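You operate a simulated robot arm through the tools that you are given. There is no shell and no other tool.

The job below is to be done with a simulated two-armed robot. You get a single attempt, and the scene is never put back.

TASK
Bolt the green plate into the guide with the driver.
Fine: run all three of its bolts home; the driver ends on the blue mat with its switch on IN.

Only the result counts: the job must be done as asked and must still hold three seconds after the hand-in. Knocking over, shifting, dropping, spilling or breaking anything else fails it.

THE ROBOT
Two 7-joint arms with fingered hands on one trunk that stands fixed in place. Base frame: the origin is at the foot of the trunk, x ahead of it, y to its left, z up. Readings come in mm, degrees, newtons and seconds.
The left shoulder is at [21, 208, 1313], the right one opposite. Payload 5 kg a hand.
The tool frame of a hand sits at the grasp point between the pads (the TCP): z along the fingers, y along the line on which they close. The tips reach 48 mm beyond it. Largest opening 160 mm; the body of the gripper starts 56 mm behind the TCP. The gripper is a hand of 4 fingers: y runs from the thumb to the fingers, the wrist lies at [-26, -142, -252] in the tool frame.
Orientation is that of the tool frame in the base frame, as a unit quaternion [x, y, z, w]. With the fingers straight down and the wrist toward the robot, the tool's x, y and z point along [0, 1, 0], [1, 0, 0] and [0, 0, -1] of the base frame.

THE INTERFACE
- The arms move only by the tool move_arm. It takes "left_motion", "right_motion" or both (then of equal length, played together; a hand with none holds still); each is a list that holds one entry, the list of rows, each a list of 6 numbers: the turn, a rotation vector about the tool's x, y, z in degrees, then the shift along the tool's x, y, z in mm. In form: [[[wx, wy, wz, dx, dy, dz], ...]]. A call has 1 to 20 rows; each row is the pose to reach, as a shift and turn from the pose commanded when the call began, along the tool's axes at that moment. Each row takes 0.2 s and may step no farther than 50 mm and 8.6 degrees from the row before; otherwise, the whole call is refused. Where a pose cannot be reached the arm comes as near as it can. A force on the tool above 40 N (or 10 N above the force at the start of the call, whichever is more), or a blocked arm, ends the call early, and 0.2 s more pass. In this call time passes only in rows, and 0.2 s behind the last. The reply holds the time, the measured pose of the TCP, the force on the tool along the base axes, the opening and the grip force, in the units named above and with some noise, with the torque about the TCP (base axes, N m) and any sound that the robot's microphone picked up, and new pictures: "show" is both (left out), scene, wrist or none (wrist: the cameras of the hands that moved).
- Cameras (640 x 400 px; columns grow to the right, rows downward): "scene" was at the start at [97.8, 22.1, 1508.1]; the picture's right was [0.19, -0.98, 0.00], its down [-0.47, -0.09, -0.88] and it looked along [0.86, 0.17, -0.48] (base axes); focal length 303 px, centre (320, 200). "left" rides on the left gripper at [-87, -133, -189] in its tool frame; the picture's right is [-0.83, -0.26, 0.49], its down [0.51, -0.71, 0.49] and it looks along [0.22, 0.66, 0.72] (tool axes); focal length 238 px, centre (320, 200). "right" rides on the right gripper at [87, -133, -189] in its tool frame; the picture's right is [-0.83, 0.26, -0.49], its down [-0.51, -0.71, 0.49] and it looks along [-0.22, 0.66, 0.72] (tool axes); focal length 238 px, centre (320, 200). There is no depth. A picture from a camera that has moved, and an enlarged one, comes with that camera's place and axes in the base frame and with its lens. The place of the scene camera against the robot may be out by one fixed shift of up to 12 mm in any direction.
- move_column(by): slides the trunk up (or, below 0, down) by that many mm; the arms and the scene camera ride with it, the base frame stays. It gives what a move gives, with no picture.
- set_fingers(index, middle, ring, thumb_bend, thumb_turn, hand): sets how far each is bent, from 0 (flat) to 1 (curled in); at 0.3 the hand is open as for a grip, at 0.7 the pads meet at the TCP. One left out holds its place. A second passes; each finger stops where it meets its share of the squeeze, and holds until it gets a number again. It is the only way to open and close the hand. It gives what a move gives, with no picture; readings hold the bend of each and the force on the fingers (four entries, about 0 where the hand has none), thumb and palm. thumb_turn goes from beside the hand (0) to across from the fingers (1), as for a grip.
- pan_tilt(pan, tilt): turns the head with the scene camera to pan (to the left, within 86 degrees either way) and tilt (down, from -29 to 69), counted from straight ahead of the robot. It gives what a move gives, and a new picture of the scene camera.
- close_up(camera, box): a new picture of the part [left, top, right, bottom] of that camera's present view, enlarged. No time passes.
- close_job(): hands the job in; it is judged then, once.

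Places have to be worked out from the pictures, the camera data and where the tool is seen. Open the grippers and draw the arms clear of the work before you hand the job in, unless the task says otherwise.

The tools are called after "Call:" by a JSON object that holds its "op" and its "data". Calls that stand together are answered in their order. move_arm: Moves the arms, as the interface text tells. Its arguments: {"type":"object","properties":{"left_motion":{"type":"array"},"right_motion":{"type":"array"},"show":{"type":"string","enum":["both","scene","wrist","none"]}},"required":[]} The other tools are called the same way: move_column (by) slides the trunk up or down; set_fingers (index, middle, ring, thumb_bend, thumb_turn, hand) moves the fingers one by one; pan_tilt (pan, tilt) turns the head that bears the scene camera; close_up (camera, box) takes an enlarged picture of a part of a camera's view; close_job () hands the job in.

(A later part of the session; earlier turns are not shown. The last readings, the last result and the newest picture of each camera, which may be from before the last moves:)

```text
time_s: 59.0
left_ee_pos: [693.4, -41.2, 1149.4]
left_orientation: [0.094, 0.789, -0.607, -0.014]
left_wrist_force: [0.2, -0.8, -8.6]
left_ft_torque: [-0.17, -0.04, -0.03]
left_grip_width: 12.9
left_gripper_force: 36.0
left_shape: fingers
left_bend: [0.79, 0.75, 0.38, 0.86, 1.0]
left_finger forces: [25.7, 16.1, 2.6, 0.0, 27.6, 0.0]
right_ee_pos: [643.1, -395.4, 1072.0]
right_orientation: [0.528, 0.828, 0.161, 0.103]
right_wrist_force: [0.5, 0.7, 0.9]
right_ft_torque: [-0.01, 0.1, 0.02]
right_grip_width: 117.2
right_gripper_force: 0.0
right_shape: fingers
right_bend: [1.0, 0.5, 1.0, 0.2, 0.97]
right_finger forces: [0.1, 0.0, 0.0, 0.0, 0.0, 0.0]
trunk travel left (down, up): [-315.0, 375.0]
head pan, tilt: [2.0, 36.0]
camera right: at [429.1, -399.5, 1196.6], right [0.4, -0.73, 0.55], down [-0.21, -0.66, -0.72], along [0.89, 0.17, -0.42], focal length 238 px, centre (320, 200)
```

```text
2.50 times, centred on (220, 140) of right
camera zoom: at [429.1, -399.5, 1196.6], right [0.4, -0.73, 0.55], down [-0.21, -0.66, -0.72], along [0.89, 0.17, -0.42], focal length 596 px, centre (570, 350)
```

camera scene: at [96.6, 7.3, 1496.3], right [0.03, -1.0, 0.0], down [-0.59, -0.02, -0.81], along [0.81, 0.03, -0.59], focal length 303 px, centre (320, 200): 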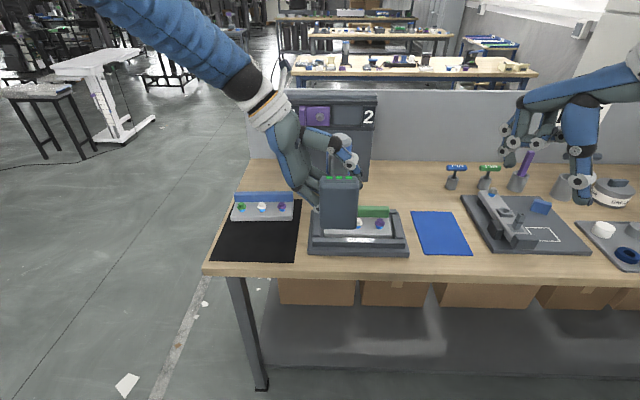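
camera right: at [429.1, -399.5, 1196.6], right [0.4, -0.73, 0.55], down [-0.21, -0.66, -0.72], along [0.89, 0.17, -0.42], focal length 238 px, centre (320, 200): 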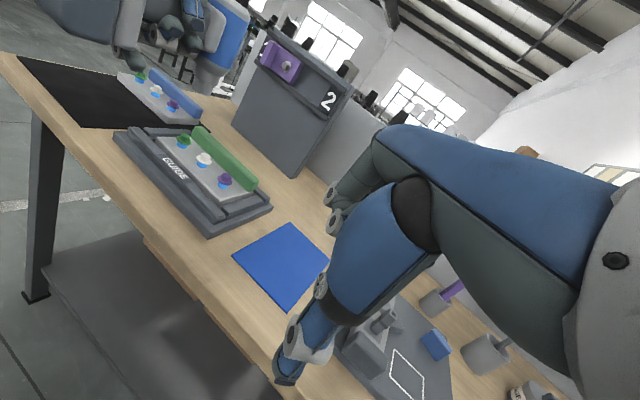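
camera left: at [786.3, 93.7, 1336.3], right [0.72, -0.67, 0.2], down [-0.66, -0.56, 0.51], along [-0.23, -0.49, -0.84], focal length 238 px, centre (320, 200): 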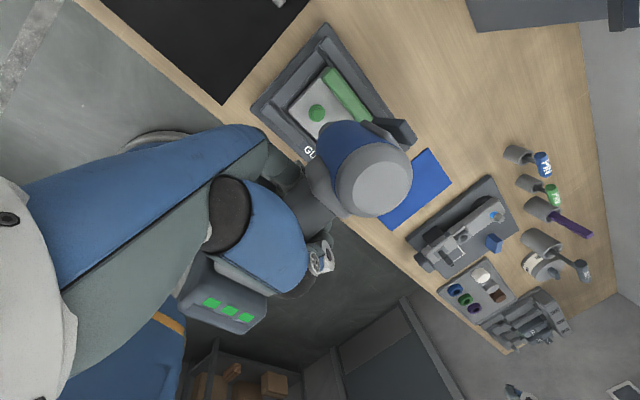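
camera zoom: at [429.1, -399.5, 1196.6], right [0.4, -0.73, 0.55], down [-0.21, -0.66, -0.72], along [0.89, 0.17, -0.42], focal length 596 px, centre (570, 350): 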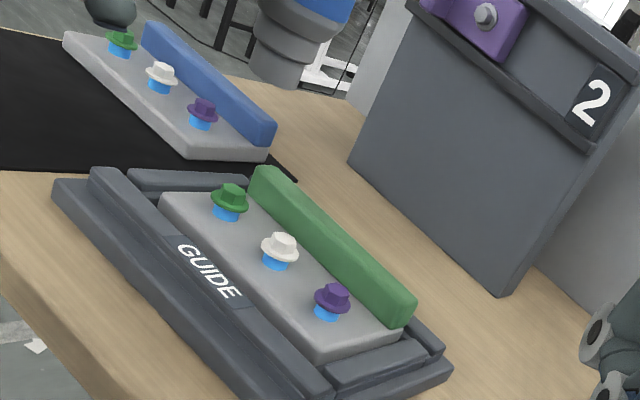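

Combining both views, the nose tip is at about (784, -23, 1030), just a couple of mm off the green bolt's axis. I correct by (+2.5, +1.7) mm and lower 85 mm.

Call:
{"op": "move_arm", "data": {"left_motion": [[[0, 0, 0, 1.1, 16.5, 4.1], [0, 0, 0, 2.2, 33, 8.2], [0, 0, 0, 3.4, 49.4, 12.2], [0, 0, 0, 4.5, 65.9, 16.3], [0, 0, 0, 5.6, 82.4, 20.4]]], "show": "none"}}

Call:
{"op": "close_up", "data": {"camera": "right", "box": [140, 80, 260, 190]}}

Call:
{"op": "close_up", "data": {"camera": "scene", "box": [270, 120, 410, 260]}}

```text
time_s: 60.2
left_ee_pos: [696.1, -37.3, 1067.4]
left_orientation: [0.095, 0.789, -0.606, -0.015]
left_wrist_force: [0.5, -0.1, -8.8]
left_ft_torque: [-0.13, -0.05, -0.1]
left_grip_width: 13.1
left_gripper_force: 36.1
left_shape: fingers
left_bend: [0.79, 0.75, 0.38, 0.86, 1.0]
left_finger forces: [25.8, 16.3, 2.8, 0.1, 27.5, 0.0]
right_ee_pos: [641.9, -396.2, 1072.1]
right_orientation: [0.528, 0.828, 0.16, 0.102]
right_wrist_force: [0.3, -0.3, -0.1]
right_ft_torque: [0.0, 0.05, 0.0]
right_grip_width: 117.1
right_gripper_force: 0.2
right_shape: fingers
right_bend: [1.0, 0.5, 1.0, 0.2, 0.97]
right_finger forces: [0.0, 0.0, 0.0, 0.0, 0.0, 0.0]
trunk travel left (down, up): [-315.0, 375.0]
head pan, tilt: [2.0, 36.0]
```

```text
3.64 times, centred on (200, 135) of right
camera zoom: at [428.7, -399.1, 1196.7], right [0.41, -0.73, 0.55], down [-0.22, -0.66, -0.72], along [0.89, 0.17, -0.43], focal length 867 px, centre (756, 436)
```

zoom: 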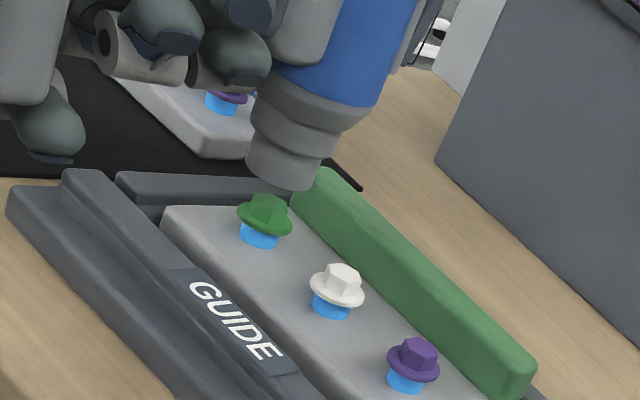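

```text
2.86 times, centred on (340, 190) of scene
camera zoom: at [97.1, 7.5, 1496.2], right [0.03, -1.0, 0.0], down [-0.59, -0.02, -0.81], along [0.81, 0.03, -0.59], focal length 866 px, centre (263, 229)
```

zoom: 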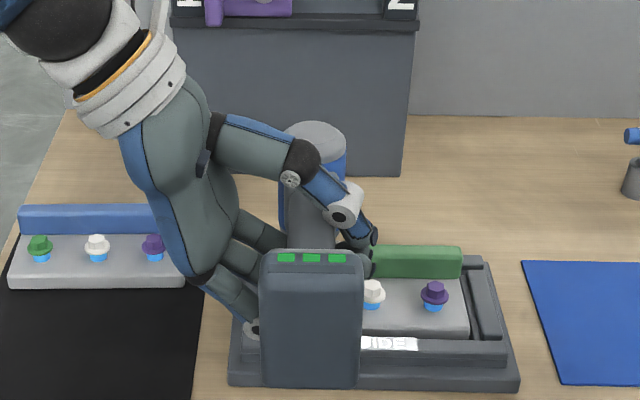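

The nose is now about 19 mm above the green bolt and about 2–3 mm to its right. I correct and lower 14 mm more.

Call:
{"op": "move_arm", "data": {"left_motion": [[[0, 0, 0, 1.4, 7, 0.7], [0, 0, 0, 2.7, 13.9, 1.4]]], "show": "none"}}

Call:
{"op": "close_up", "data": {"camera": "right", "box": [160, 100, 230, 160]}}

```text
time_s: 60.9
left_ee_pos: [692.6, -34.7, 1052.1]
left_orientation: [0.095, 0.789, -0.607, -0.015]
left_wrist_force: [0.3, -0.9, -8.7]
left_ft_torque: [-0.19, -0.05, 0.04]
left_grip_width: 13.2
left_gripper_force: 36.1
left_shape: fingers
left_bend: [0.79, 0.75, 0.38, 0.86, 1.0]
left_finger forces: [25.8, 16.2, 2.7, 0.1, 27.4, 0.0]
right_ee_pos: [641.4, -396.2, 1072.3]
right_orientation: [0.527, 0.828, 0.161, 0.101]
right_wrist_force: [0.2, -0.3, -0.1]
right_ft_torque: [0.01, -0.04, -0.02]
right_grip_width: 117.2
right_gripper_force: 0.1
right_shape: fingers
right_bend: [1.0, 0.5, 1.0, 0.2, 0.97]
right_finger forces: [0.1, 0.1, 0.0, 0.0, 0.0, 0.0]
trunk travel left (down, up): [-315.0, 375.0]
head pan, tilt: [2.0, 36.0]
```

```text
6.67 times, centred on (195, 130) of right
camera zoom: at [428.2, -399.4, 1196.9], right [0.41, -0.73, 0.55], down [-0.22, -0.66, -0.72], along [0.89, 0.17, -0.43], focal length 1589 px, centre (1153, 667)
```

zoom: 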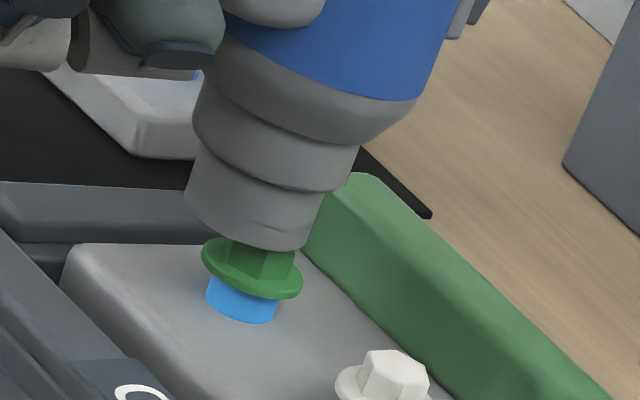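

The nose is just over the hex; I zoom tighter to measure the lateral offset before touching.

Call:
{"op": "close_up", "data": {"camera": "right", "box": [176, 118, 212, 150]}}

Call:
{"op": "close_up", "data": {"camera": "scene", "box": [310, 150, 390, 230]}}

```text
12.50 times, centred on (194, 134) of right
camera zoom: at [428.2, -399.4, 1196.9], right [0.41, -0.73, 0.55], down [-0.22, -0.66, -0.72], along [0.89, 0.17, -0.43], focal length 2979 px, centre (1895, 1025)
```

zoom: 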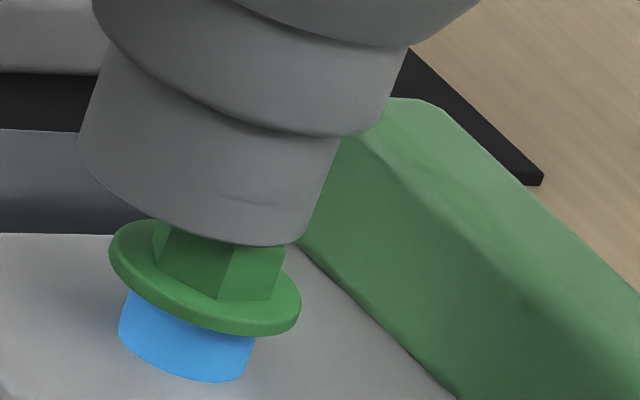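

```text
5.00 times, centred on (350, 190) of scene
camera zoom: at [96.5, 7.3, 1496.3], right [0.03, -1.0, 0.0], down [-0.59, -0.02, -0.81], along [0.81, 0.03, -0.59], focal length 1516 px, centre (170, 250)
```

zoom: 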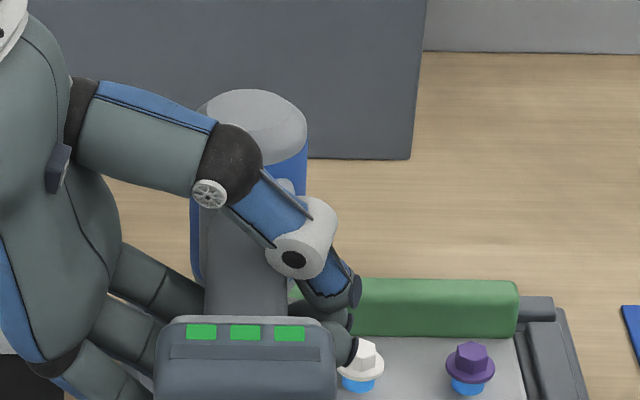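

Measured in this zoom the nose axis is ~7 mm up-left of the bolt axis in the image; I correct by about (+3.8, -4.5) mm and look again.

Call:
{"op": "move_arm", "data": {"left_motion": [[[0, 0, 0, -4.5, -0.6, 3.8]]], "show": "none"}}

Call:
{"op": "close_up", "data": {"camera": "right", "box": [176, 118, 212, 150]}}

```text
time_s: 61.2
left_ee_pos: [696.7, -40.9, 1053.1]
left_orientation: [0.096, 0.789, -0.607, -0.016]
left_wrist_force: [-0.6, -0.3, -8.4]
left_ft_torque: [-0.15, -0.06, 0.02]
left_grip_width: 13.0
left_gripper_force: 36.0
left_shape: fingers
left_bend: [0.79, 0.75, 0.38, 0.86, 1.0]
left_finger forces: [25.7, 16.2, 2.7, 0.0, 27.5, 0.0]
right_ee_pos: [641.5, -396.5, 1072.5]
right_orientation: [0.528, 0.827, 0.161, 0.103]
right_wrist_force: [0.9, -0.1, -0.3]
right_ft_torque: [0.06, 0.0, 0.02]
right_grip_width: 117.1
right_gripper_force: 0.2
right_shape: fingers
right_bend: [1.0, 0.5, 1.0, 0.2, 0.97]
right_finger forces: [0.0, 0.1, 0.1, 0.0, 0.0, 0.1]
trunk travel left (down, up): [-315.0, 375.0]
head pan, tilt: [2.0, 36.0]
```

```text
12.50 times, centred on (194, 134) of right
camera zoom: at [428.6, -399.8, 1196.6], right [0.41, -0.73, 0.55], down [-0.22, -0.66, -0.72], along [0.89, 0.17, -0.43], focal length 2979 px, centre (1895, 1025)
```

zoom: 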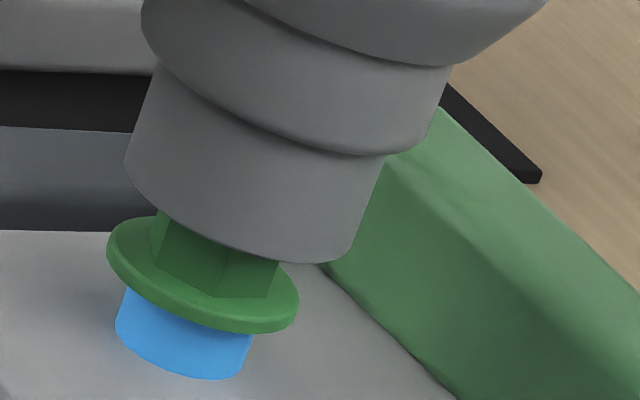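

Now about 1.8 mm past on the other side; I trim back and lower gently in 3 mm steps to touch the bolt.

Call:
{"op": "move_arm", "data": {"left_motion": [[[0, 0, 0, 1.1, 0.1, -0.8], [0, 0, 0, 1.3, 3, 0], [0, 0, 0, 1.6, 6, 0.8]]], "show": "none"}}

Call:
{"op": "close_up", "data": {"camera": "right", "box": [176, 118, 212, 150]}}

```text
time_s: 62.0
left_ee_pos: [695.0, -38.0, 1045.4]
left_orientation: [0.096, 0.789, -0.607, -0.016]
left_wrist_force: [0.4, 0.6, -8.4]
left_ft_torque: [-0.18, -0.05, 0.02]
left_grip_width: 12.9
left_gripper_force: 35.8
left_shape: fingers
left_bend: [0.79, 0.75, 0.38, 0.86, 1.0]
left_finger forces: [25.7, 16.2, 2.8, 0.0, 27.5, 0.0]
right_ee_pos: [640.6, -395.9, 1072.8]
right_orientation: [0.527, 0.828, 0.16, 0.102]
right_wrist_force: [-0.6, 1.2, 0.2]
right_ft_torque: [0.02, 0.0, 0.0]
right_grip_width: 117.0
right_gripper_force: 0.0
right_shape: fingers
right_bend: [1.0, 0.5, 1.0, 0.2, 0.97]
right_finger forces: [0.1, 0.1, 0.0, 0.0, 0.1, 0.1]
trunk travel left (down, up): [-315.0, 375.0]
head pan, tilt: [2.0, 36.0]
```

```text
12.50 times, centred on (194, 134) of right
camera zoom: at [428.2, -399.3, 1196.9], right [0.41, -0.73, 0.55], down [-0.22, -0.66, -0.72], along [0.89, 0.17, -0.43], focal length 2979 px, centre (1895, 1025)
```

zoom: 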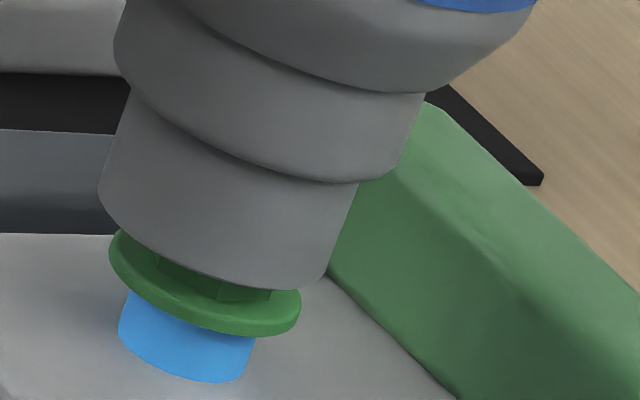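

The socket is sliding over the hex with no contact force and ~1 mm lateral error. I lower further to the flange.

Call:
{"op": "move_arm", "data": {"left_motion": [[[0, 0, 0, -0.2, 2, 1], [0, 0, 0, 0, 4, 1.5], [0, 0, 0, 0.2, 6, 2]]], "show": "none"}}

Call:
{"op": "close_up", "data": {"camera": "right", "box": [176, 118, 212, 150]}}

```text
time_s: 62.9
left_ee_pos: [696.3, -39.6, 1040.6]
left_orientation: [0.094, 0.789, -0.607, -0.015]
left_wrist_force: [0.3, 0.0, -8.9]
left_ft_torque: [-0.16, -0.05, -0.03]
left_grip_width: 12.9
left_gripper_force: 36.2
left_shape: fingers
left_bend: [0.79, 0.75, 0.38, 0.86, 1.0]
left_finger forces: [25.7, 16.2, 2.7, 0.0, 27.6, 0.0]
right_ee_pos: [640.7, -395.0, 1071.8]
right_orientation: [0.527, 0.828, 0.161, 0.102]
right_wrist_force: [-0.5, 0.9, 1.1]
right_ft_torque: [0.02, -0.03, 0.03]
right_grip_width: 117.0
right_gripper_force: 0.0
right_shape: fingers
right_bend: [1.0, 0.5, 1.0, 0.2, 0.97]
right_finger forces: [0.0, 0.0, 0.1, 0.0, 0.0, 0.2]
trunk travel left (down, up): [-315.0, 375.0]
head pan, tilt: [2.0, 36.0]
```

```text
12.50 times, centred on (194, 134) of right
camera zoom: at [428.4, -399.4, 1196.8], right [0.41, -0.73, 0.55], down [-0.22, -0.66, -0.72], along [0.89, 0.17, -0.43], focal length 2979 px, centre (1895, 1025)
```

zoom: 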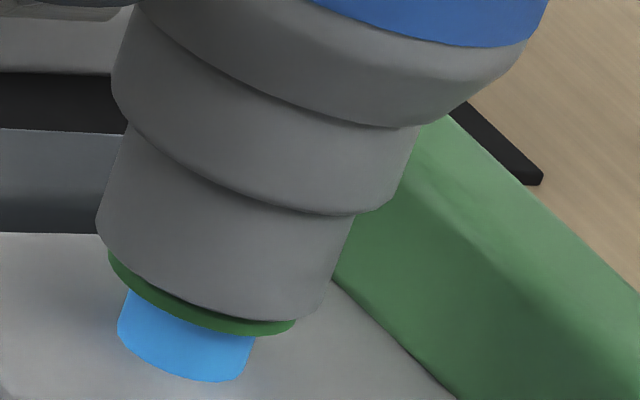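

The nose sits right on the flange, well centred. I press on gently and listen for the motor.

Call:
{"op": "move_arm", "data": {"left_motion": [[[0, 0, 0, 0.1, 1, 0.3], [0, 0, 0, 0.2, 2, 0.5], [0, 0, 0, 0.3, 3, 0.8]]], "show": "none"}}

Call:
{"op": "close_up", "data": {"camera": "right", "box": [176, 118, 212, 150]}}

```text
time_s: 63.6
left_ee_pos: [698.0, -39.8, 1037.2]
left_orientation: [0.096, 0.789, -0.607, -0.015]
left_wrist_force: [-0.8, -0.2, -6.8]
left_ft_torque: [-0.16, -0.29, -0.01]
left_grip_width: 12.7
left_gripper_force: 35.9
left_shape: fingers
left_bend: [0.79, 0.75, 0.38, 0.86, 1.0]
left_finger forces: [23.0, 16.5, 3.4, 0.0, 28.7, 0.0]
right_ee_pos: [641.1, -396.0, 1070.8]
right_orientation: [0.528, 0.828, 0.16, 0.102]
right_wrist_force: [0.1, 0.8, 1.1]
right_ft_torque: [-0.01, -0.02, 0.0]
right_grip_width: 117.2
right_gripper_force: 0.1
right_shape: fingers
right_bend: [1.0, 0.5, 1.0, 0.2, 0.97]
right_finger forces: [0.1, 0.0, 0.0, 0.0, 0.0, 0.1]
trunk travel left (down, up): [-315.0, 375.0]
head pan, tilt: [2.0, 36.0]
```

```text
12.50 times, centred on (194, 134) of right
camera zoom: at [428.1, -399.3, 1197.0], right [0.41, -0.73, 0.55], down [-0.22, -0.66, -0.72], along [0.89, 0.17, -0.43], focal length 2979 px, centre (1895, 1025)
```

zoom: 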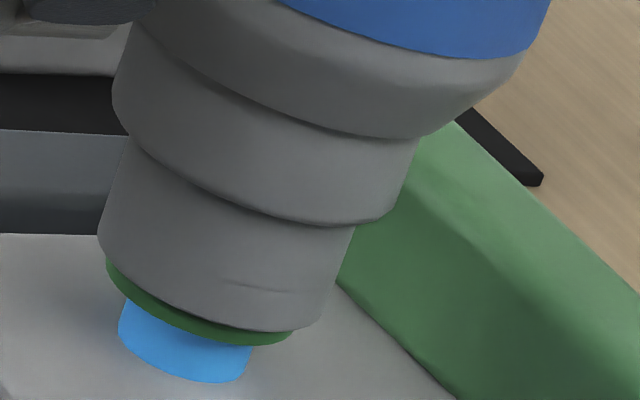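

Light contact (about 2 N), and the blue band seems slightly shorter. I press down a few mm more.

Call:
{"op": "move_arm", "data": {"left_motion": [[[0, 0, 0, 0.1, 1, 0.3], [0, 0, 0, 0.2, 2, 0.5], [0, 0, 0, 0.3, 3, 0.8], [0, 0, 0, 0.4, 4, 1], [0, 0, 0, 0.4, 4, 1], [0, 0, 0, 0.4, 4, 1]]], "show": "none"}}

Call:
{"op": "close_up", "data": {"camera": "right", "box": [176, 118, 212, 150]}}

```text
time_s: 65.0
left_ee_pos: [696.2, -39.5, 1033.0]
left_orientation: [0.095, 0.789, -0.607, -0.015]
left_wrist_force: [-0.2, -1.2, -6.3]
left_ft_torque: [-0.19, -0.33, -0.07]
left_grip_width: 12.9
left_gripper_force: 36.1
left_shape: fingers
left_bend: [0.79, 0.75, 0.38, 0.86, 1.0]
left_finger forces: [22.7, 16.4, 3.9, 0.1, 28.5, 0.1]
right_ee_pos: [641.9, -395.4, 1073.2]
right_orientation: [0.527, 0.828, 0.161, 0.102]
right_wrist_force: [-0.7, -0.8, 0.1]
right_ft_torque: [-0.04, -0.03, 0.04]
right_grip_width: 117.3
right_gripper_force: 0.1
right_shape: fingers
right_bend: [1.0, 0.5, 1.0, 0.2, 0.97]
right_finger forces: [0.0, 0.0, 0.0, 0.0, 0.0, 0.0]
trunk travel left (down, up): [-315.0, 375.0]
head pan, tilt: [2.0, 36.0]
```

```text
12.50 times, centred on (194, 134) of right
camera zoom: at [428.1, -399.4, 1196.9], right [0.41, -0.73, 0.55], down [-0.22, -0.66, -0.72], along [0.89, 0.17, -0.43], focal length 2979 px, centre (1895, 1025)
```

zoom: 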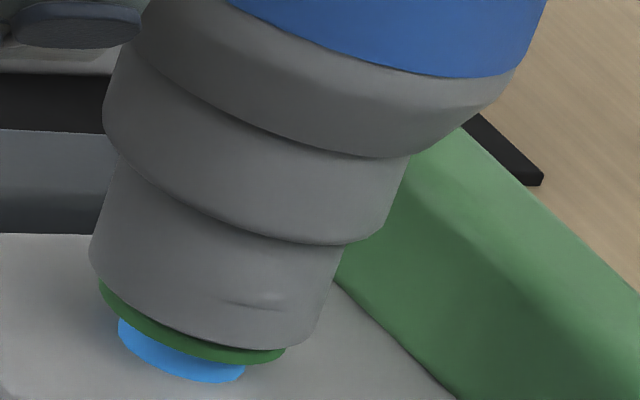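

The bolt is going in — the blue band is shrinking under light pressure. I keep following it down.

Call:
{"op": "move_arm", "data": {"left_motion": [[[0, 0, 0, 0.1, 1, 0.3], [0, 0, 0, 0.2, 2, 0.5], [0, 0, 0, 0.3, 3, 0.8], [0, 0, 0, 0.4, 4, 1], [0, 0, 0, 0.5, 5, 1.3], [0, 0, 0, 0.5, 5, 1.3]]], "show": "none"}}

Call:
{"op": "close_up", "data": {"camera": "right", "box": [176, 118, 212, 150]}}

```text
time_s: 66.5
left_ee_pos: [696.1, -38.9, 1027.9]
left_orientation: [0.095, 0.789, -0.607, -0.016]
left_wrist_force: [-0.6, -0.5, -6.7]
left_ft_torque: [-0.14, -0.29, -0.01]
left_grip_width: 12.8
left_gripper_force: 36.0
left_shape: fingers
left_bend: [0.79, 0.75, 0.38, 0.86, 1.0]
left_finger forces: [22.3, 16.5, 3.6, 0.0, 28.4, 0.1]
right_ee_pos: [641.5, -396.2, 1071.4]
right_orientation: [0.527, 0.828, 0.161, 0.102]
right_wrist_force: [-0.2, -0.2, -0.4]
right_ft_torque: [-0.02, 0.03, -0.01]
right_grip_width: 117.3
right_gripper_force: 0.0
right_shape: fingers
right_bend: [1.0, 0.5, 1.0, 0.2, 0.97]
right_finger forces: [0.1, 0.1, 0.0, 0.0, 0.0, 0.1]
trunk travel left (down, up): [-315.0, 375.0]
head pan, tilt: [2.0, 36.0]
```

```text
12.50 times, centred on (194, 134) of right
camera zoom: at [428.1, -399.3, 1196.9], right [0.41, -0.73, 0.55], down [-0.22, -0.66, -0.72], along [0.89, 0.17, -0.43], focal length 2979 px, centre (1895, 1025)
```

zoom: 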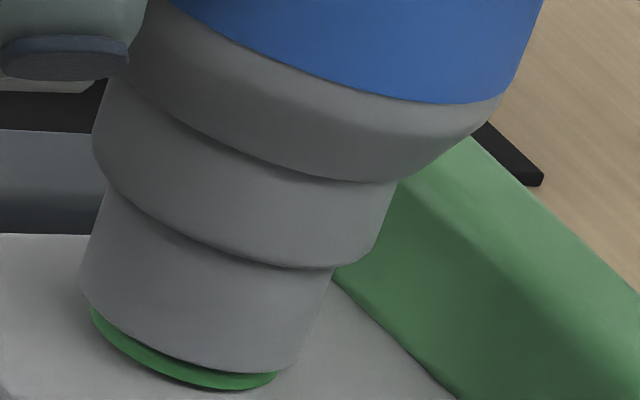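

The blue band has vanished. I press a bit more to be sure the flange is home, watching for the force to rise.

Call:
{"op": "move_arm", "data": {"left_motion": [[[0, 0, 0, 0.1, 1, 0.3], [0, 0, 0, 0.2, 2, 0.5], [0, 0, 0, 0.3, 3, 0.8], [0, 0, 0, 0.3, 3, 0.8], [0, 0, 0, 0.3, 3, 0.8]]], "show": "none"}}

Call:
{"op": "close_up", "data": {"camera": "right", "box": [176, 118, 212, 150]}}

```text
time_s: 67.7
left_ee_pos: [696.2, -38.8, 1024.1]
left_orientation: [0.095, 0.789, -0.607, -0.015]
left_wrist_force: [-1.8, 0.1, -3.5]
left_ft_torque: [-0.04, -0.43, 0.09]
left_grip_width: 12.7
left_gripper_force: 35.0
left_shape: fingers
left_bend: [0.79, 0.75, 0.38, 0.86, 1.0]
left_finger forces: [19.9, 16.6, 4.1, 0.0, 29.9, 0.0]
right_ee_pos: [640.9, -395.3, 1071.5]
right_orientation: [0.528, 0.828, 0.16, 0.103]
right_wrist_force: [-0.4, -0.3, 0.0]
right_ft_torque: [0.0, -0.01, -0.01]
right_grip_width: 117.0
right_gripper_force: 0.0
right_shape: fingers
right_bend: [1.0, 0.5, 1.0, 0.2, 0.97]
right_finger forces: [0.0, 0.1, 0.1, 0.0, 0.1, 0.0]
trunk travel left (down, up): [-315.0, 375.0]
head pan, tilt: [2.0, 36.0]
```

```text
12.50 times, centred on (194, 134) of right
camera zoom: at [427.8, -399.3, 1197.1], right [0.41, -0.73, 0.55], down [-0.22, -0.66, -0.72], along [0.89, 0.17, -0.43], focal length 2979 px, centre (1895, 1025)
```

zoom: 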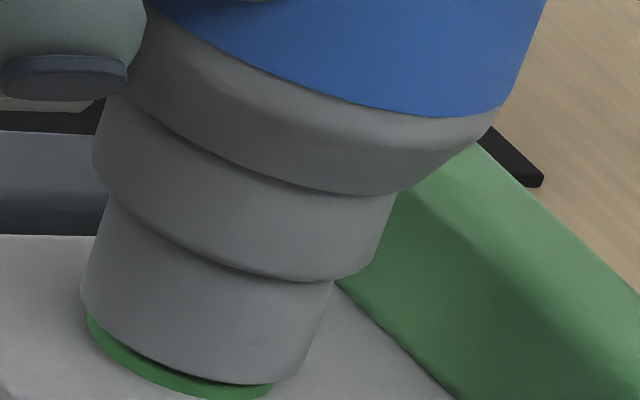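

Force is starting to rise (5 N). I press another 3 mm and hold briefly.

Call:
{"op": "move_arm", "data": {"left_motion": [[[0, 0, 0, 0.1, 1, 0.3], [0, 0, 0, 0.2, 2, 0.5], [0, 0, 0, 0.3, 3, 0.8], [0, 0, 0, 0.3, 3, 0.8], [0, 0, 0, 0.3, 3, 0.8], [0, 0, 0, 0.3, 3, 0.8]]], "show": "none"}}

Call:
{"op": "close_up", "data": {"camera": "right", "box": [160, 100, 230, 160]}}

```text
time_s: 69.0
left_ee_pos: [694.1, -39.5, 1022.8]
left_orientation: [0.096, 0.789, -0.606, -0.015]
left_wrist_force: [-3.5, -1.7, 4.5]
left_ft_torque: [-0.01, -0.79, 0.02]
left_grip_width: 12.2
left_gripper_force: 35.2
left_shape: fingers
left_bend: [0.79, 0.75, 0.37, 0.85, 1.0]
left_finger forces: [15.9, 15.8, 5.9, 0.0, 32.6, 0.0]
right_ee_pos: [639.6, -395.1, 1072.6]
right_orientation: [0.528, 0.828, 0.161, 0.103]
right_wrist_force: [-0.2, 0.1, 0.0]
right_ft_torque: [0.02, -0.01, 0.02]
right_grip_width: 117.1
right_gripper_force: 0.0
right_shape: fingers
right_bend: [1.0, 0.5, 1.0, 0.2, 0.97]
right_finger forces: [0.0, 0.0, 0.0, 0.0, 0.0, 0.0]
trunk travel left (down, up): [-315.0, 375.0]
head pan, tilt: [2.0, 36.0]
```

```text
6.67 times, centred on (195, 130) of right
camera zoom: at [427.1, -399.4, 1197.3], right [0.41, -0.73, 0.55], down [-0.22, -0.66, -0.72], along [0.89, 0.17, -0.42], focal length 1589 px, centre (1153, 667)
```

zoom: 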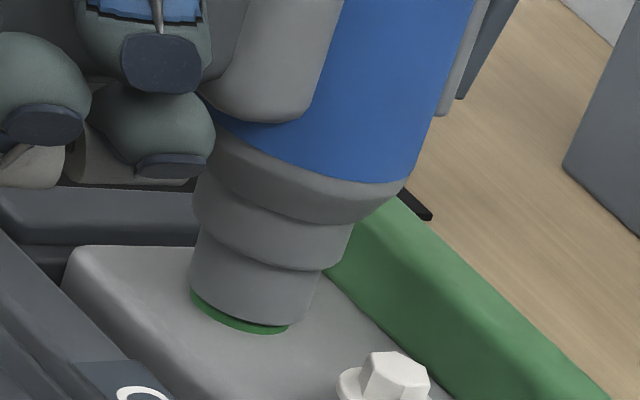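

About 13 N reaction now with no more travel — the green bolt seems home. I lift 50 mm and inspect it.

Call:
{"op": "move_arm", "data": {"left_motion": [[[0, 0, 0, -0.9, -9.6, -2.6], [0, 0, 0, -1.8, -19.2, -5.3], [0, 0, 0, -3.2, -33.6, -9.2], [0, 0, 0, -4.6, -48, -13.2]]], "show": "none"}}

Call:
{"op": "close_up", "data": {"camera": "right", "box": [150, 90, 250, 190]}}

```text
time_s: 70.0
left_ee_pos: [695.6, -39.0, 1071.7]
left_orientation: [0.094, 0.789, -0.607, -0.015]
left_wrist_force: [-1.1, -1.3, -9.0]
left_ft_torque: [-0.26, -0.1, 0.11]
left_grip_width: 12.4
left_gripper_force: 35.7
left_shape: fingers
left_bend: [0.79, 0.75, 0.38, 0.86, 1.0]
left_finger forces: [23.6, 16.4, 3.4, 0.0, 27.4, 0.1]
right_ee_pos: [641.6, -396.2, 1072.2]
right_orientation: [0.527, 0.829, 0.16, 0.102]
right_wrist_force: [-1.1, 1.0, -0.4]
right_ft_torque: [0.0, -0.03, -0.01]
right_grip_width: 117.1
right_gripper_force: 0.1
right_shape: fingers
right_bend: [1.0, 0.5, 1.0, 0.2, 0.97]
right_finger forces: [0.0, 0.0, 0.1, 0.0, 0.0, 0.0]
trunk travel left (down, up): [-315.0, 375.0]
head pan, tilt: [2.0, 36.0]
```

```text
4.00 times, centred on (200, 140) of right
camera zoom: at [427.7, -399.5, 1197.0], right [0.41, -0.73, 0.55], down [-0.22, -0.66, -0.72], along [0.89, 0.17, -0.43], focal length 953 px, centre (800, 440)
```

zoom: 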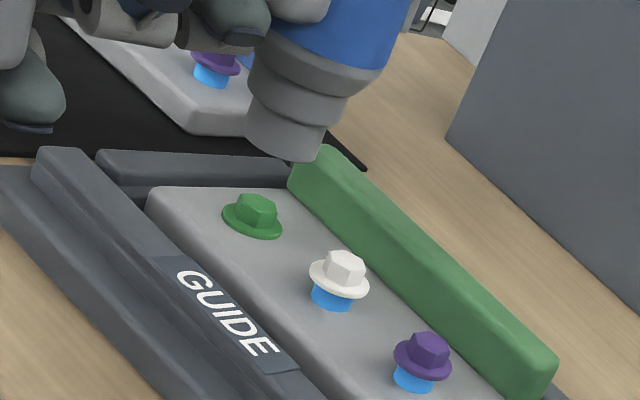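

The green bolt is fully seated. I move 64 mm right to the white bolt, stopping just above its hex.

Call:
{"op": "move_arm", "data": {"left_motion": [[[0, 0, 0, -3.6, -5.2, 20.4], [0, 0, 0, -7.2, -10.5, 40.7], [0, 0, 0, -10.8, -15.7, 61.1], [0, 0, 0, -10.1, -9, 63], [0, 0, 0, -9.5, -2.2, 64.8]]], "show": "none"}}

Call:
{"op": "close_up", "data": {"camera": "right", "box": [185, 122, 239, 170]}}

```text
time_s: 71.2
left_ee_pos: [695.9, -102.2, 1057.1]
left_orientation: [0.095, 0.789, -0.607, -0.016]
left_wrist_force: [0.8, -0.9, -9.0]
left_ft_torque: [-0.15, -0.06, -0.02]
left_grip_width: 12.7
left_gripper_force: 35.6
left_shape: fingers
left_bend: [0.79, 0.75, 0.38, 0.86, 1.0]
left_finger forces: [23.7, 16.4, 3.4, 0.0, 27.4, 0.1]
right_ee_pos: [641.2, -396.3, 1071.7]
right_orientation: [0.527, 0.828, 0.16, 0.102]
right_wrist_force: [0.2, -0.6, -0.3]
right_ft_torque: [0.06, 0.01, -0.01]
right_grip_width: 117.0
right_gripper_force: 0.0
right_shape: fingers
right_bend: [1.0, 0.5, 1.0, 0.2, 0.97]
right_finger forces: [0.1, 0.1, 0.1, 0.0, 0.1, 0.1]
trunk travel left (down, up): [-315.0, 375.0]
head pan, tilt: [2.0, 36.0]
```

```text
8.33 times, centred on (212, 146) of right
camera zoom: at [428.3, -399.7, 1196.7], right [0.41, -0.73, 0.55], down [-0.22, -0.66, -0.72], along [0.89, 0.17, -0.43], focal length 1986 px, centre (1220, 650)
```

zoom: 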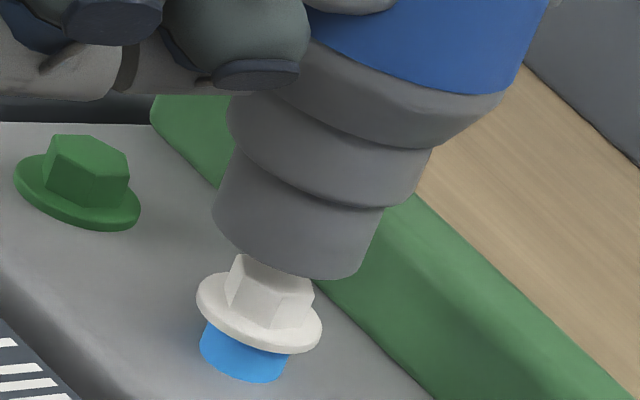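

Well centred on the white bolt (under 1 mm off). I lower onto its flange.

Call:
{"op": "move_arm", "data": {"left_motion": [[[0, 0, 0, 0.4, 3.9, 1.2], [0, 0, 0, 0.7, 7.7, 2.3], [0, 0, 0, 1.1, 11.5, 3.3], [0, 0, 0, 1.5, 15.4, 4.4]]], "show": "none"}}

Call:
{"op": "close_up", "data": {"camera": "right", "box": [185, 122, 239, 170]}}

```text
time_s: 72.2
left_ee_pos: [695.3, -103.6, 1040.1]
left_orientation: [0.096, 0.789, -0.607, -0.016]
left_wrist_force: [0.1, -0.4, -8.3]
left_ft_torque: [-0.2, -0.03, 0.0]
left_grip_width: 12.7
left_gripper_force: 35.4
left_shape: fingers
left_bend: [0.79, 0.75, 0.38, 0.86, 1.0]
left_finger forces: [23.7, 16.3, 3.3, 0.0, 27.5, 0.1]
right_ee_pos: [639.9, -395.0, 1071.8]
right_orientation: [0.528, 0.828, 0.159, 0.102]
right_wrist_force: [0.6, -0.3, -0.8]
right_ft_torque: [-0.01, -0.01, -0.03]
right_grip_width: 117.0
right_gripper_force: 0.1
right_shape: fingers
right_bend: [1.0, 0.5, 1.0, 0.2, 0.97]
right_finger forces: [0.0, 0.0, 0.1, 0.1, 0.0, 0.0]
trunk travel left (down, up): [-315.0, 375.0]
head pan, tilt: [2.0, 36.0]
```

```text
8.33 times, centred on (212, 146) of right
camera zoom: at [428.4, -399.5, 1196.8], right [0.41, -0.73, 0.55], down [-0.22, -0.66, -0.72], along [0.89, 0.17, -0.43], focal length 1986 px, centre (1220, 650)
```

zoom: 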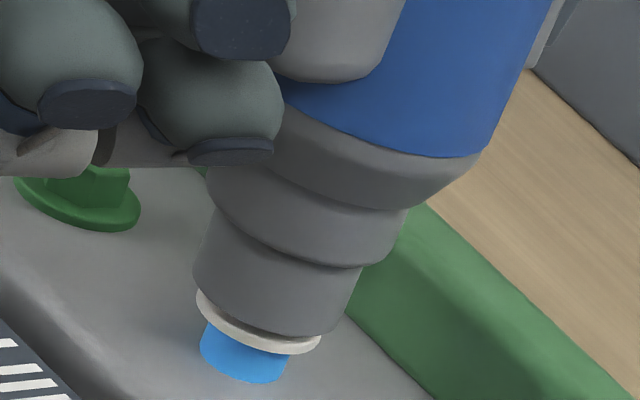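

Seated on the flange. I drive it down at the same slow rate, ending with a short press.

Call:
{"op": "move_arm", "data": {"left_motion": [[[0, 0, 0, 0.1, 1, 0.3], [0, 0, 0, 0.2, 1.9, 0.5], [0, 0, 0, 0.3, 2.9, 0.8], [0, 0, 0, 0.4, 3.8, 1.1], [0, 0, 0, 0.5, 4.8, 1.3], [0, 0, 0, 0.6, 5.8, 1.6], [0, 0, 0, 0.6, 6.7, 1.8], [0, 0, 0, 0.7, 7.7, 2.1], [0, 0, 0, 0.8, 8.6, 2.4], [0, 0, 0, 0.9, 9.6, 2.6], [0, 0, 0, 1, 10.6, 2.9], [0, 0, 0, 1.1, 11.5, 3.2], [0, 0, 0, 1.2, 12.5, 3.4], [0, 0, 0, 1.3, 13.4, 3.7], [0, 0, 0, 1.4, 14.4, 3.9], [0, 0, 0, 1.4, 14.4, 3.9], [0, 0, 0, 1.4, 14.4, 3.9]]], "show": "none"}}

Call:
{"op": "close_up", "data": {"camera": "right", "box": [185, 122, 239, 170]}}

```text
time_s: 75.8
left_ee_pos: [696.8, -102.0, 1025.9]
left_orientation: [0.095, 0.789, -0.607, -0.016]
left_wrist_force: [0.1, 0.3, -6.2]
left_ft_torque: [-0.09, -0.25, 0.04]
left_grip_width: 12.9
left_gripper_force: 34.5
left_shape: fingers
left_bend: [0.79, 0.75, 0.37, 0.86, 1.0]
left_finger forces: [21.4, 16.3, 3.9, 0.0, 27.7, 0.1]
right_ee_pos: [641.9, -395.6, 1072.5]
right_orientation: [0.527, 0.828, 0.16, 0.102]
right_wrist_force: [0.8, 0.5, -0.5]
right_ft_torque: [-0.01, 0.02, 0.03]
right_grip_width: 117.2
right_gripper_force: 0.1
right_shape: fingers
right_bend: [1.0, 0.5, 1.0, 0.2, 0.97]
right_finger forces: [0.1, 0.0, 0.0, 0.1, 0.0, 0.0]
trunk travel left (down, up): [-315.0, 375.0]
head pan, tilt: [2.0, 36.0]
```

```text
8.33 times, centred on (212, 146) of right
camera zoom: at [428.1, -399.3, 1196.9], right [0.41, -0.73, 0.55], down [-0.22, -0.66, -0.72], along [0.89, 0.17, -0.43], focal length 1986 px, centre (1220, 650)
```

zoom: 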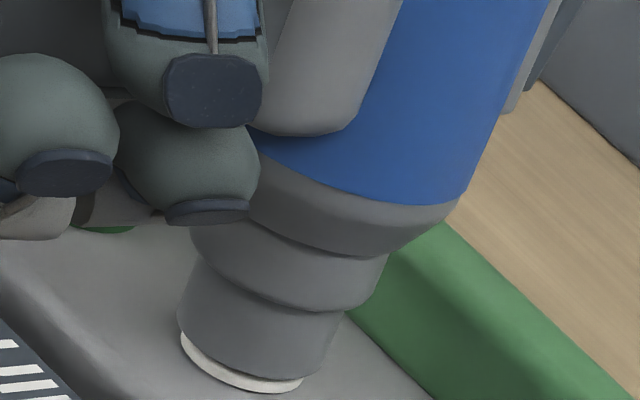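

The white bolt is nearly flush; I press the last few mm until the force rises.

Call:
{"op": "move_arm", "data": {"left_motion": [[[0, 0, 0, 0.1, 1, 0.3], [0, 0, 0, 0.2, 1.9, 0.5], [0, 0, 0, 0.3, 2.9, 0.8], [0, 0, 0, 0.4, 3.8, 1.1], [0, 0, 0, 0.5, 4.8, 1.3], [0, 0, 0, 0.5, 5.3, 1.5], [0, 0, 0, 0.5, 5.3, 1.5], [0, 0, 0, 0.5, 5.3, 1.5]]], "show": "none"}}

Call:
{"op": "close_up", "data": {"camera": "right", "box": [185, 122, 239, 170]}}

```text
time_s: 77.7
left_ee_pos: [696.8, -102.5, 1022.0]
left_orientation: [0.096, 0.789, -0.607, -0.016]
left_wrist_force: [-2.0, -0.3, 2.8]
left_ft_torque: [0.03, -0.74, 0.04]
left_grip_width: 12.3
left_gripper_force: 35.5
left_shape: fingers
left_bend: [0.79, 0.75, 0.37, 0.85, 1.0]
left_finger forces: [16.5, 16.1, 6.2, 0.1, 32.0, 0.0]
right_ee_pos: [640.3, -397.1, 1072.9]
right_orientation: [0.527, 0.829, 0.16, 0.102]
right_wrist_force: [-0.4, -0.1, 0.8]
right_ft_torque: [0.01, 0.02, -0.01]
right_grip_width: 117.2
right_gripper_force: 0.0
right_shape: fingers
right_bend: [1.0, 0.5, 1.0, 0.2, 0.97]
right_finger forces: [0.1, 0.0, 0.1, 0.0, 0.0, 0.0]
trunk travel left (down, up): [-315.0, 375.0]
head pan, tilt: [2.0, 36.0]
```

```text
8.33 times, centred on (212, 146) of right
camera zoom: at [427.3, -399.4, 1197.3], right [0.41, -0.73, 0.55], down [-0.22, -0.66, -0.72], along [0.89, 0.17, -0.43], focal length 1986 px, centre (1220, 650)
```

zoom: 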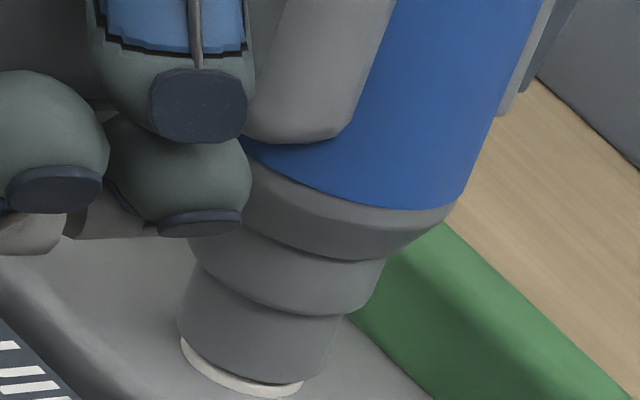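

The white bolt shows the same home force and depth. I lift off and move 64 mm to the purple bolt.

Call:
{"op": "move_arm", "data": {"left_motion": [[[0, 0, 0, -0.9, -9.6, -2.6], [0, 0, 0, -2.2, -23, -6.3], [0, 0, 0, -3.4, -36, -9.9], [0, 0, 0, -4.6, -48, -13.2], [0, 0, 0, -8.2, -53.2, 7.2], [0, 0, 0, -11.8, -58.5, 27.5], [0, 0, 0, -15.4, -63.8, 48.2], [0, 0, 0, -14.9, -58, 49.8], [0, 0, 0, -14.3, -51.5, 51.5]]], "show": "none"}}

Call:
{"op": "close_up", "data": {"camera": "right", "box": [190, 130, 260, 195]}}

```text
time_s: 79.7
left_ee_pos: [696.6, -166.2, 1058.1]
left_orientation: [0.097, 0.789, -0.606, -0.017]
left_wrist_force: [1.0, -1.1, -8.9]
left_ft_torque: [-0.15, -0.06, -0.03]
left_grip_width: 12.2
left_gripper_force: 35.5
left_shape: fingers
left_bend: [0.79, 0.75, 0.38, 0.86, 1.0]
left_finger forces: [23.5, 16.1, 3.8, 0.1, 27.1, 0.0]
right_ee_pos: [640.8, -396.9, 1071.9]
right_orientation: [0.528, 0.828, 0.161, 0.102]
right_wrist_force: [-0.2, 0.4, 0.2]
right_ft_torque: [0.02, 0.01, 0.0]
right_grip_width: 117.1
right_gripper_force: 0.0
right_shape: fingers
right_bend: [1.0, 0.5, 1.0, 0.2, 0.97]
right_finger forces: [0.0, 0.0, 0.1, 0.1, 0.0, 0.1]
trunk travel left (down, up): [-315.0, 375.0]
head pan, tilt: [2.0, 36.0]
```

```text
6.15 times, centred on (225, 162) of right
camera zoom: at [428.4, -399.8, 1196.6], right [0.41, -0.73, 0.55], down [-0.22, -0.66, -0.72], along [0.89, 0.17, -0.43], focal length 1467 px, centre (905, 431)
```

zoom: 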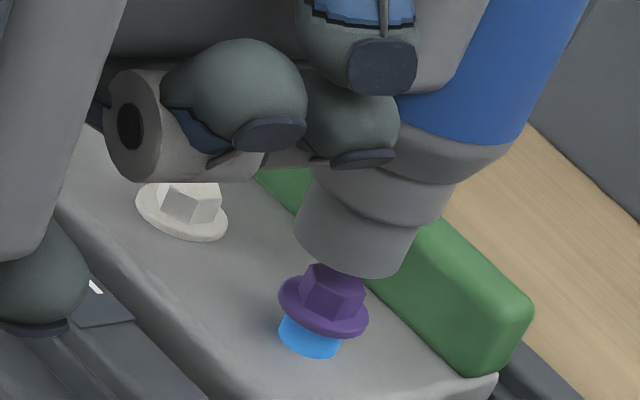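

White is home and the nose is centred over purple. I lower onto it.

Call:
{"op": "move_arm", "data": {"left_motion": [[[0, 0, 0, 0.4, 3.9, 1.1], [0, 0, 0, 0.7, 7.7, 2.2], [0, 0, 0, 1.1, 11.5, 3.2], [0, 0, 0, 1.5, 15.9, 4.4]]], "show": "none"}}

Call:
{"op": "close_up", "data": {"camera": "right", "box": [190, 130, 260, 195]}}

```text
time_s: 80.7
left_ee_pos: [697.5, -166.9, 1040.5]
left_orientation: [0.095, 0.789, -0.606, -0.016]
left_wrist_force: [0.3, 0.0, -9.0]
left_ft_torque: [-0.22, -0.09, -0.02]
left_grip_width: 12.2
left_gripper_force: 35.5
left_shape: fingers
left_bend: [0.79, 0.75, 0.38, 0.86, 1.0]
left_finger forces: [23.5, 16.0, 3.9, 0.0, 27.0, 0.0]
right_ee_pos: [641.2, -396.4, 1071.3]
right_orientation: [0.528, 0.828, 0.16, 0.102]
right_wrist_force: [0.7, -0.5, 0.2]
right_ft_torque: [0.03, 0.01, 0.01]
right_grip_width: 117.2
right_gripper_force: 0.1
right_shape: fingers
right_bend: [1.0, 0.5, 1.0, 0.2, 0.97]
right_finger forces: [0.0, 0.0, 0.0, 0.1, 0.0, 0.1]
trunk travel left (down, up): [-315.0, 375.0]
head pan, tilt: [2.0, 36.0]
```

```text
6.15 times, centred on (225, 162) of right
camera zoom: at [428.4, -399.5, 1196.8], right [0.41, -0.73, 0.55], down [-0.22, -0.66, -0.72], along [0.89, 0.17, -0.43], focal length 1467 px, centre (905, 431)
```

zoom: 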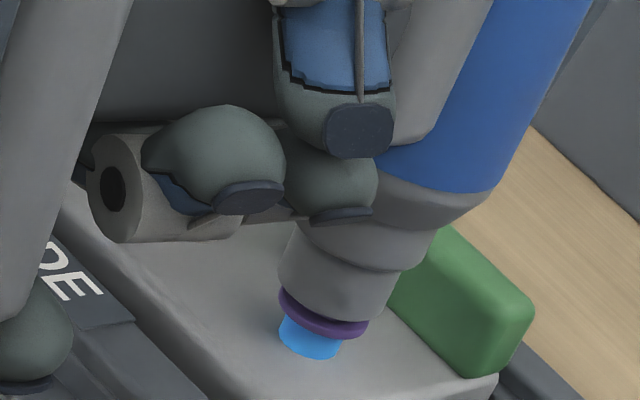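

Centred on the purple flange. I drive it down at the same rate.

Call:
{"op": "move_arm", "data": {"left_motion": [[[0, 0, 0, 0.1, 1, 0.3], [0, 0, 0, 0.2, 1.9, 0.5], [0, 0, 0, 0.3, 2.9, 0.8], [0, 0, 0, 0.4, 3.8, 1.1], [0, 0, 0, 0.5, 4.8, 1.3], [0, 0, 0, 0.6, 5.8, 1.6], [0, 0, 0, 0.6, 6.7, 1.8], [0, 0, 0, 0.7, 7.7, 2.1], [0, 0, 0, 0.8, 8.6, 2.4], [0, 0, 0, 0.9, 9.6, 2.6], [0, 0, 0, 1, 10.6, 2.9], [0, 0, 0, 1.1, 11.5, 3.2], [0, 0, 0, 1.2, 12.5, 3.4], [0, 0, 0, 1.3, 13.4, 3.7], [0, 0, 0, 1.4, 14.4, 3.9], [0, 0, 0, 1.4, 14.4, 3.9], [0, 0, 0, 1.4, 14.4, 3.9]]], "show": "none"}}

Call:
{"op": "move_arm", "data": {"left_motion": [[[0, 0, 0, 0.1, 1, 0.3], [0, 0, 0, 0.2, 1.9, 0.5], [0, 0, 0, 0.3, 2.9, 0.8], [0, 0, 0, 0.4, 3.8, 1.1], [0, 0, 0, 0.5, 4.8, 1.3], [0, 0, 0, 0.5, 5.3, 1.5], [0, 0, 0, 0.5, 5.3, 1.5], [0, 0, 0, 0.5, 5.3, 1.5]]], "show": "none"}}

Call:
{"op": "close_up", "data": {"camera": "right", "box": [190, 130, 260, 195]}}

```text
time_s: 84.2
left_ee_pos: [695.8, -167.9, 1028.3]
left_orientation: [0.095, 0.789, -0.606, -0.015]
left_wrist_force: [0.7, 2.0, -6.1]
left_ft_torque: [-0.03, -0.29, 0.09]
left_grip_width: 12.5
left_gripper_force: 34.2
left_shape: fingers
left_bend: [0.79, 0.75, 0.37, 0.85, 1.0]
left_finger forces: [21.2, 16.0, 4.6, 0.0, 27.2, 0.1]
right_ee_pos: [641.5, -395.0, 1071.1]
right_orientation: [0.528, 0.828, 0.16, 0.102]
right_wrist_force: [-0.5, 0.0, 0.2]
right_ft_torque: [0.01, 0.02, 0.02]
right_grip_width: 117.2
right_gripper_force: 0.1
right_shape: fingers
right_bend: [1.0, 0.5, 1.0, 0.2, 0.97]
right_finger forces: [0.1, 0.0, 0.1, 0.0, 0.0, 0.0]
trunk travel left (down, up): [-315.0, 375.0]
head pan, tilt: [2.0, 36.0]
```

```text
time_s: 86.0
left_ee_pos: [697.1, -166.5, 1020.6]
left_orientation: [0.096, 0.789, -0.607, -0.015]
left_wrist_force: [-3.6, -1.1, 5.4]
left_ft_torque: [0.04, -0.86, 0.08]
left_grip_width: 11.8
left_gripper_force: 34.8
left_shape: fingers
left_bend: [0.79, 0.75, 0.37, 0.85, 1.0]
left_finger forces: [15.1, 14.7, 7.2, 0.0, 32.1, 0.0]
right_ee_pos: [639.9, -395.7, 1073.9]
right_orientation: [0.527, 0.828, 0.162, 0.102]
right_wrist_force: [-1.1, 1.0, -0.9]
right_ft_torque: [-0.01, 0.01, 0.01]
right_grip_width: 117.4
right_gripper_force: 0.1
right_shape: fingers
right_bend: [1.0, 0.5, 1.0, 0.2, 0.97]
right_finger forces: [0.0, 0.0, 0.0, 0.0, 0.0, 0.1]
trunk travel left (down, up): [-315.0, 375.0]
head pan, tilt: [2.0, 36.0]
```

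```text
6.15 times, centred on (225, 162) of right
camera zoom: at [427.0, -399.4, 1197.4], right [0.41, -0.73, 0.55], down [-0.22, -0.66, -0.72], along [0.89, 0.17, -0.42], focal length 1467 px, centre (905, 431)
```

zoom: 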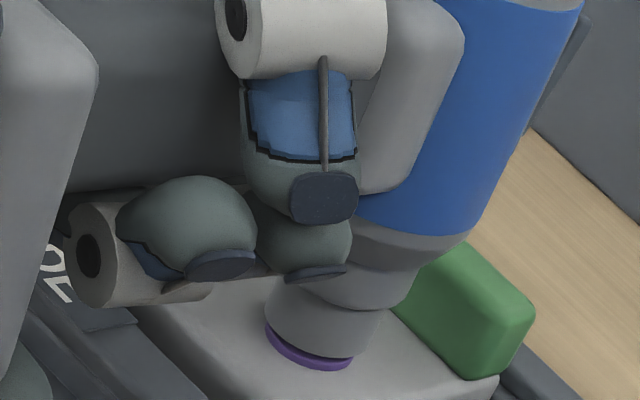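

Purple reacts with ~14 N at the same depth: home. I lift the driver well clear and inspect all three bolts.

Call:
{"op": "move_arm", "data": {"left_motion": [[[0, 0, 0, -0.9, -9.6, -2.6], [0, 0, 0, -2.2, -23, -6.3], [0, 0, 0, -4.6, -48, -13.2], [0, 0, 0, -7.3, -77, -21], [0, 0, 0, -10.1, -106, -29], [0, 0, 0, -12.8, -134, -36.8]]], "show": "scene"}}

Call:
{"op": "close_up", "data": {"camera": "right", "box": [120, 80, 280, 220]}}

```text
time_s: 87.5
left_ee_pos: [695.7, -167.0, 1159.3]
left_orientation: [0.096, 0.79, -0.606, -0.016]
left_wrist_force: [-2.2, -0.2, -10.1]
left_ft_torque: [-0.25, -0.07, 0.12]
left_grip_width: 12.2
left_gripper_force: 34.8
left_shape: fingers
left_bend: [0.79, 0.75, 0.38, 0.85, 1.0]
left_finger forces: [23.6, 15.6, 4.2, 0.0, 26.4, 0.0]
right_ee_pos: [641.7, -395.6, 1071.6]
right_orientation: [0.528, 0.828, 0.16, 0.102]
right_wrist_force: [-0.9, -0.5, 1.0]
right_ft_torque: [0.0, -0.03, -0.03]
right_grip_width: 117.1
right_gripper_force: 0.0
right_shape: fingers
right_bend: [1.0, 0.5, 1.0, 0.2, 0.97]
right_finger forces: [0.0, 0.0, 0.0, 0.1, 0.0, 0.0]
trunk travel left (down, up): [-315.0, 375.0]
head pan, tilt: [2.0, 36.0]
camera scene: at [95.4, 7.2, 1496.4], right [0.03, -1.0, 0.0], down [-0.59, -0.02, -0.81], along [0.81, 0.03, -0.59], focal length 303 px, centre (320, 200)
```

scene: 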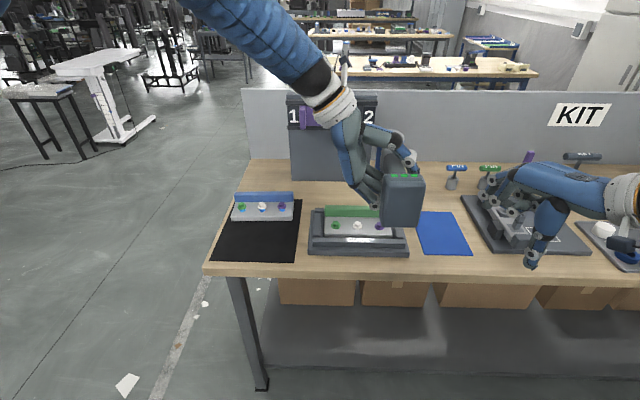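

```text
2.86 times, centred on (200, 150) of right
camera zoom: at [427.3, -399.5, 1197.2], right [0.41, -0.73, 0.55], down [-0.22, -0.66, -0.72], along [0.89, 0.17, -0.43], focal length 681 px, centre (663, 343)
```

zoom: 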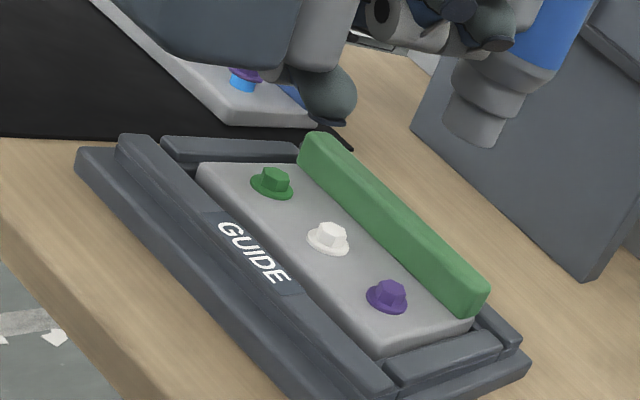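

All three show no blue. I zoom in tightly to compare the flanges.

Call:
{"op": "close_up", "data": {"camera": "right", "box": [176, 132, 236, 188]}}

Call:
{"op": "close_up", "data": {"camera": "scene", "box": [305, 195, 415, 265]}}

```text
7.14 times, centred on (206, 160) of right
camera zoom: at [427.3, -399.5, 1197.2], right [0.41, -0.73, 0.55], down [-0.22, -0.66, -0.72], along [0.89, 0.17, -0.43], focal length 1702 px, centre (1134, 486)
```

zoom: 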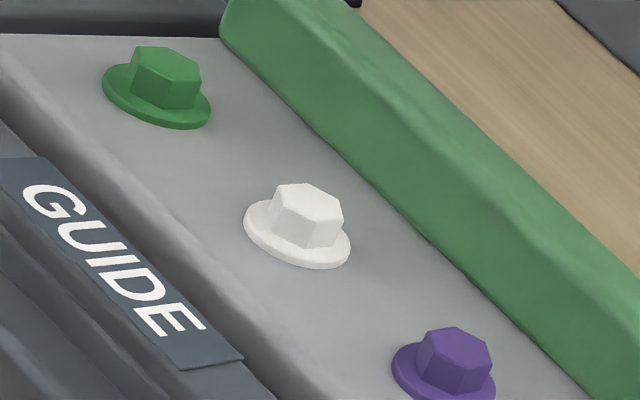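

```text
5.71 times, centred on (360, 230) of scene
camera zoom: at [95.4, 7.2, 1496.4], right [0.03, -1.0, 0.0], down [-0.59, -0.02, -0.81], along [0.81, 0.03, -0.59], focal length 1733 px, centre (91, 29)
```

zoom: 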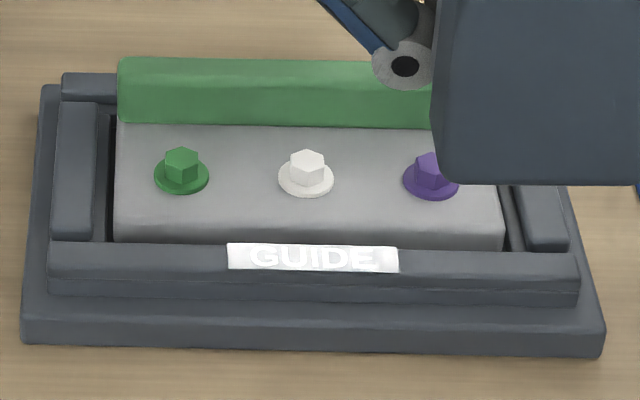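

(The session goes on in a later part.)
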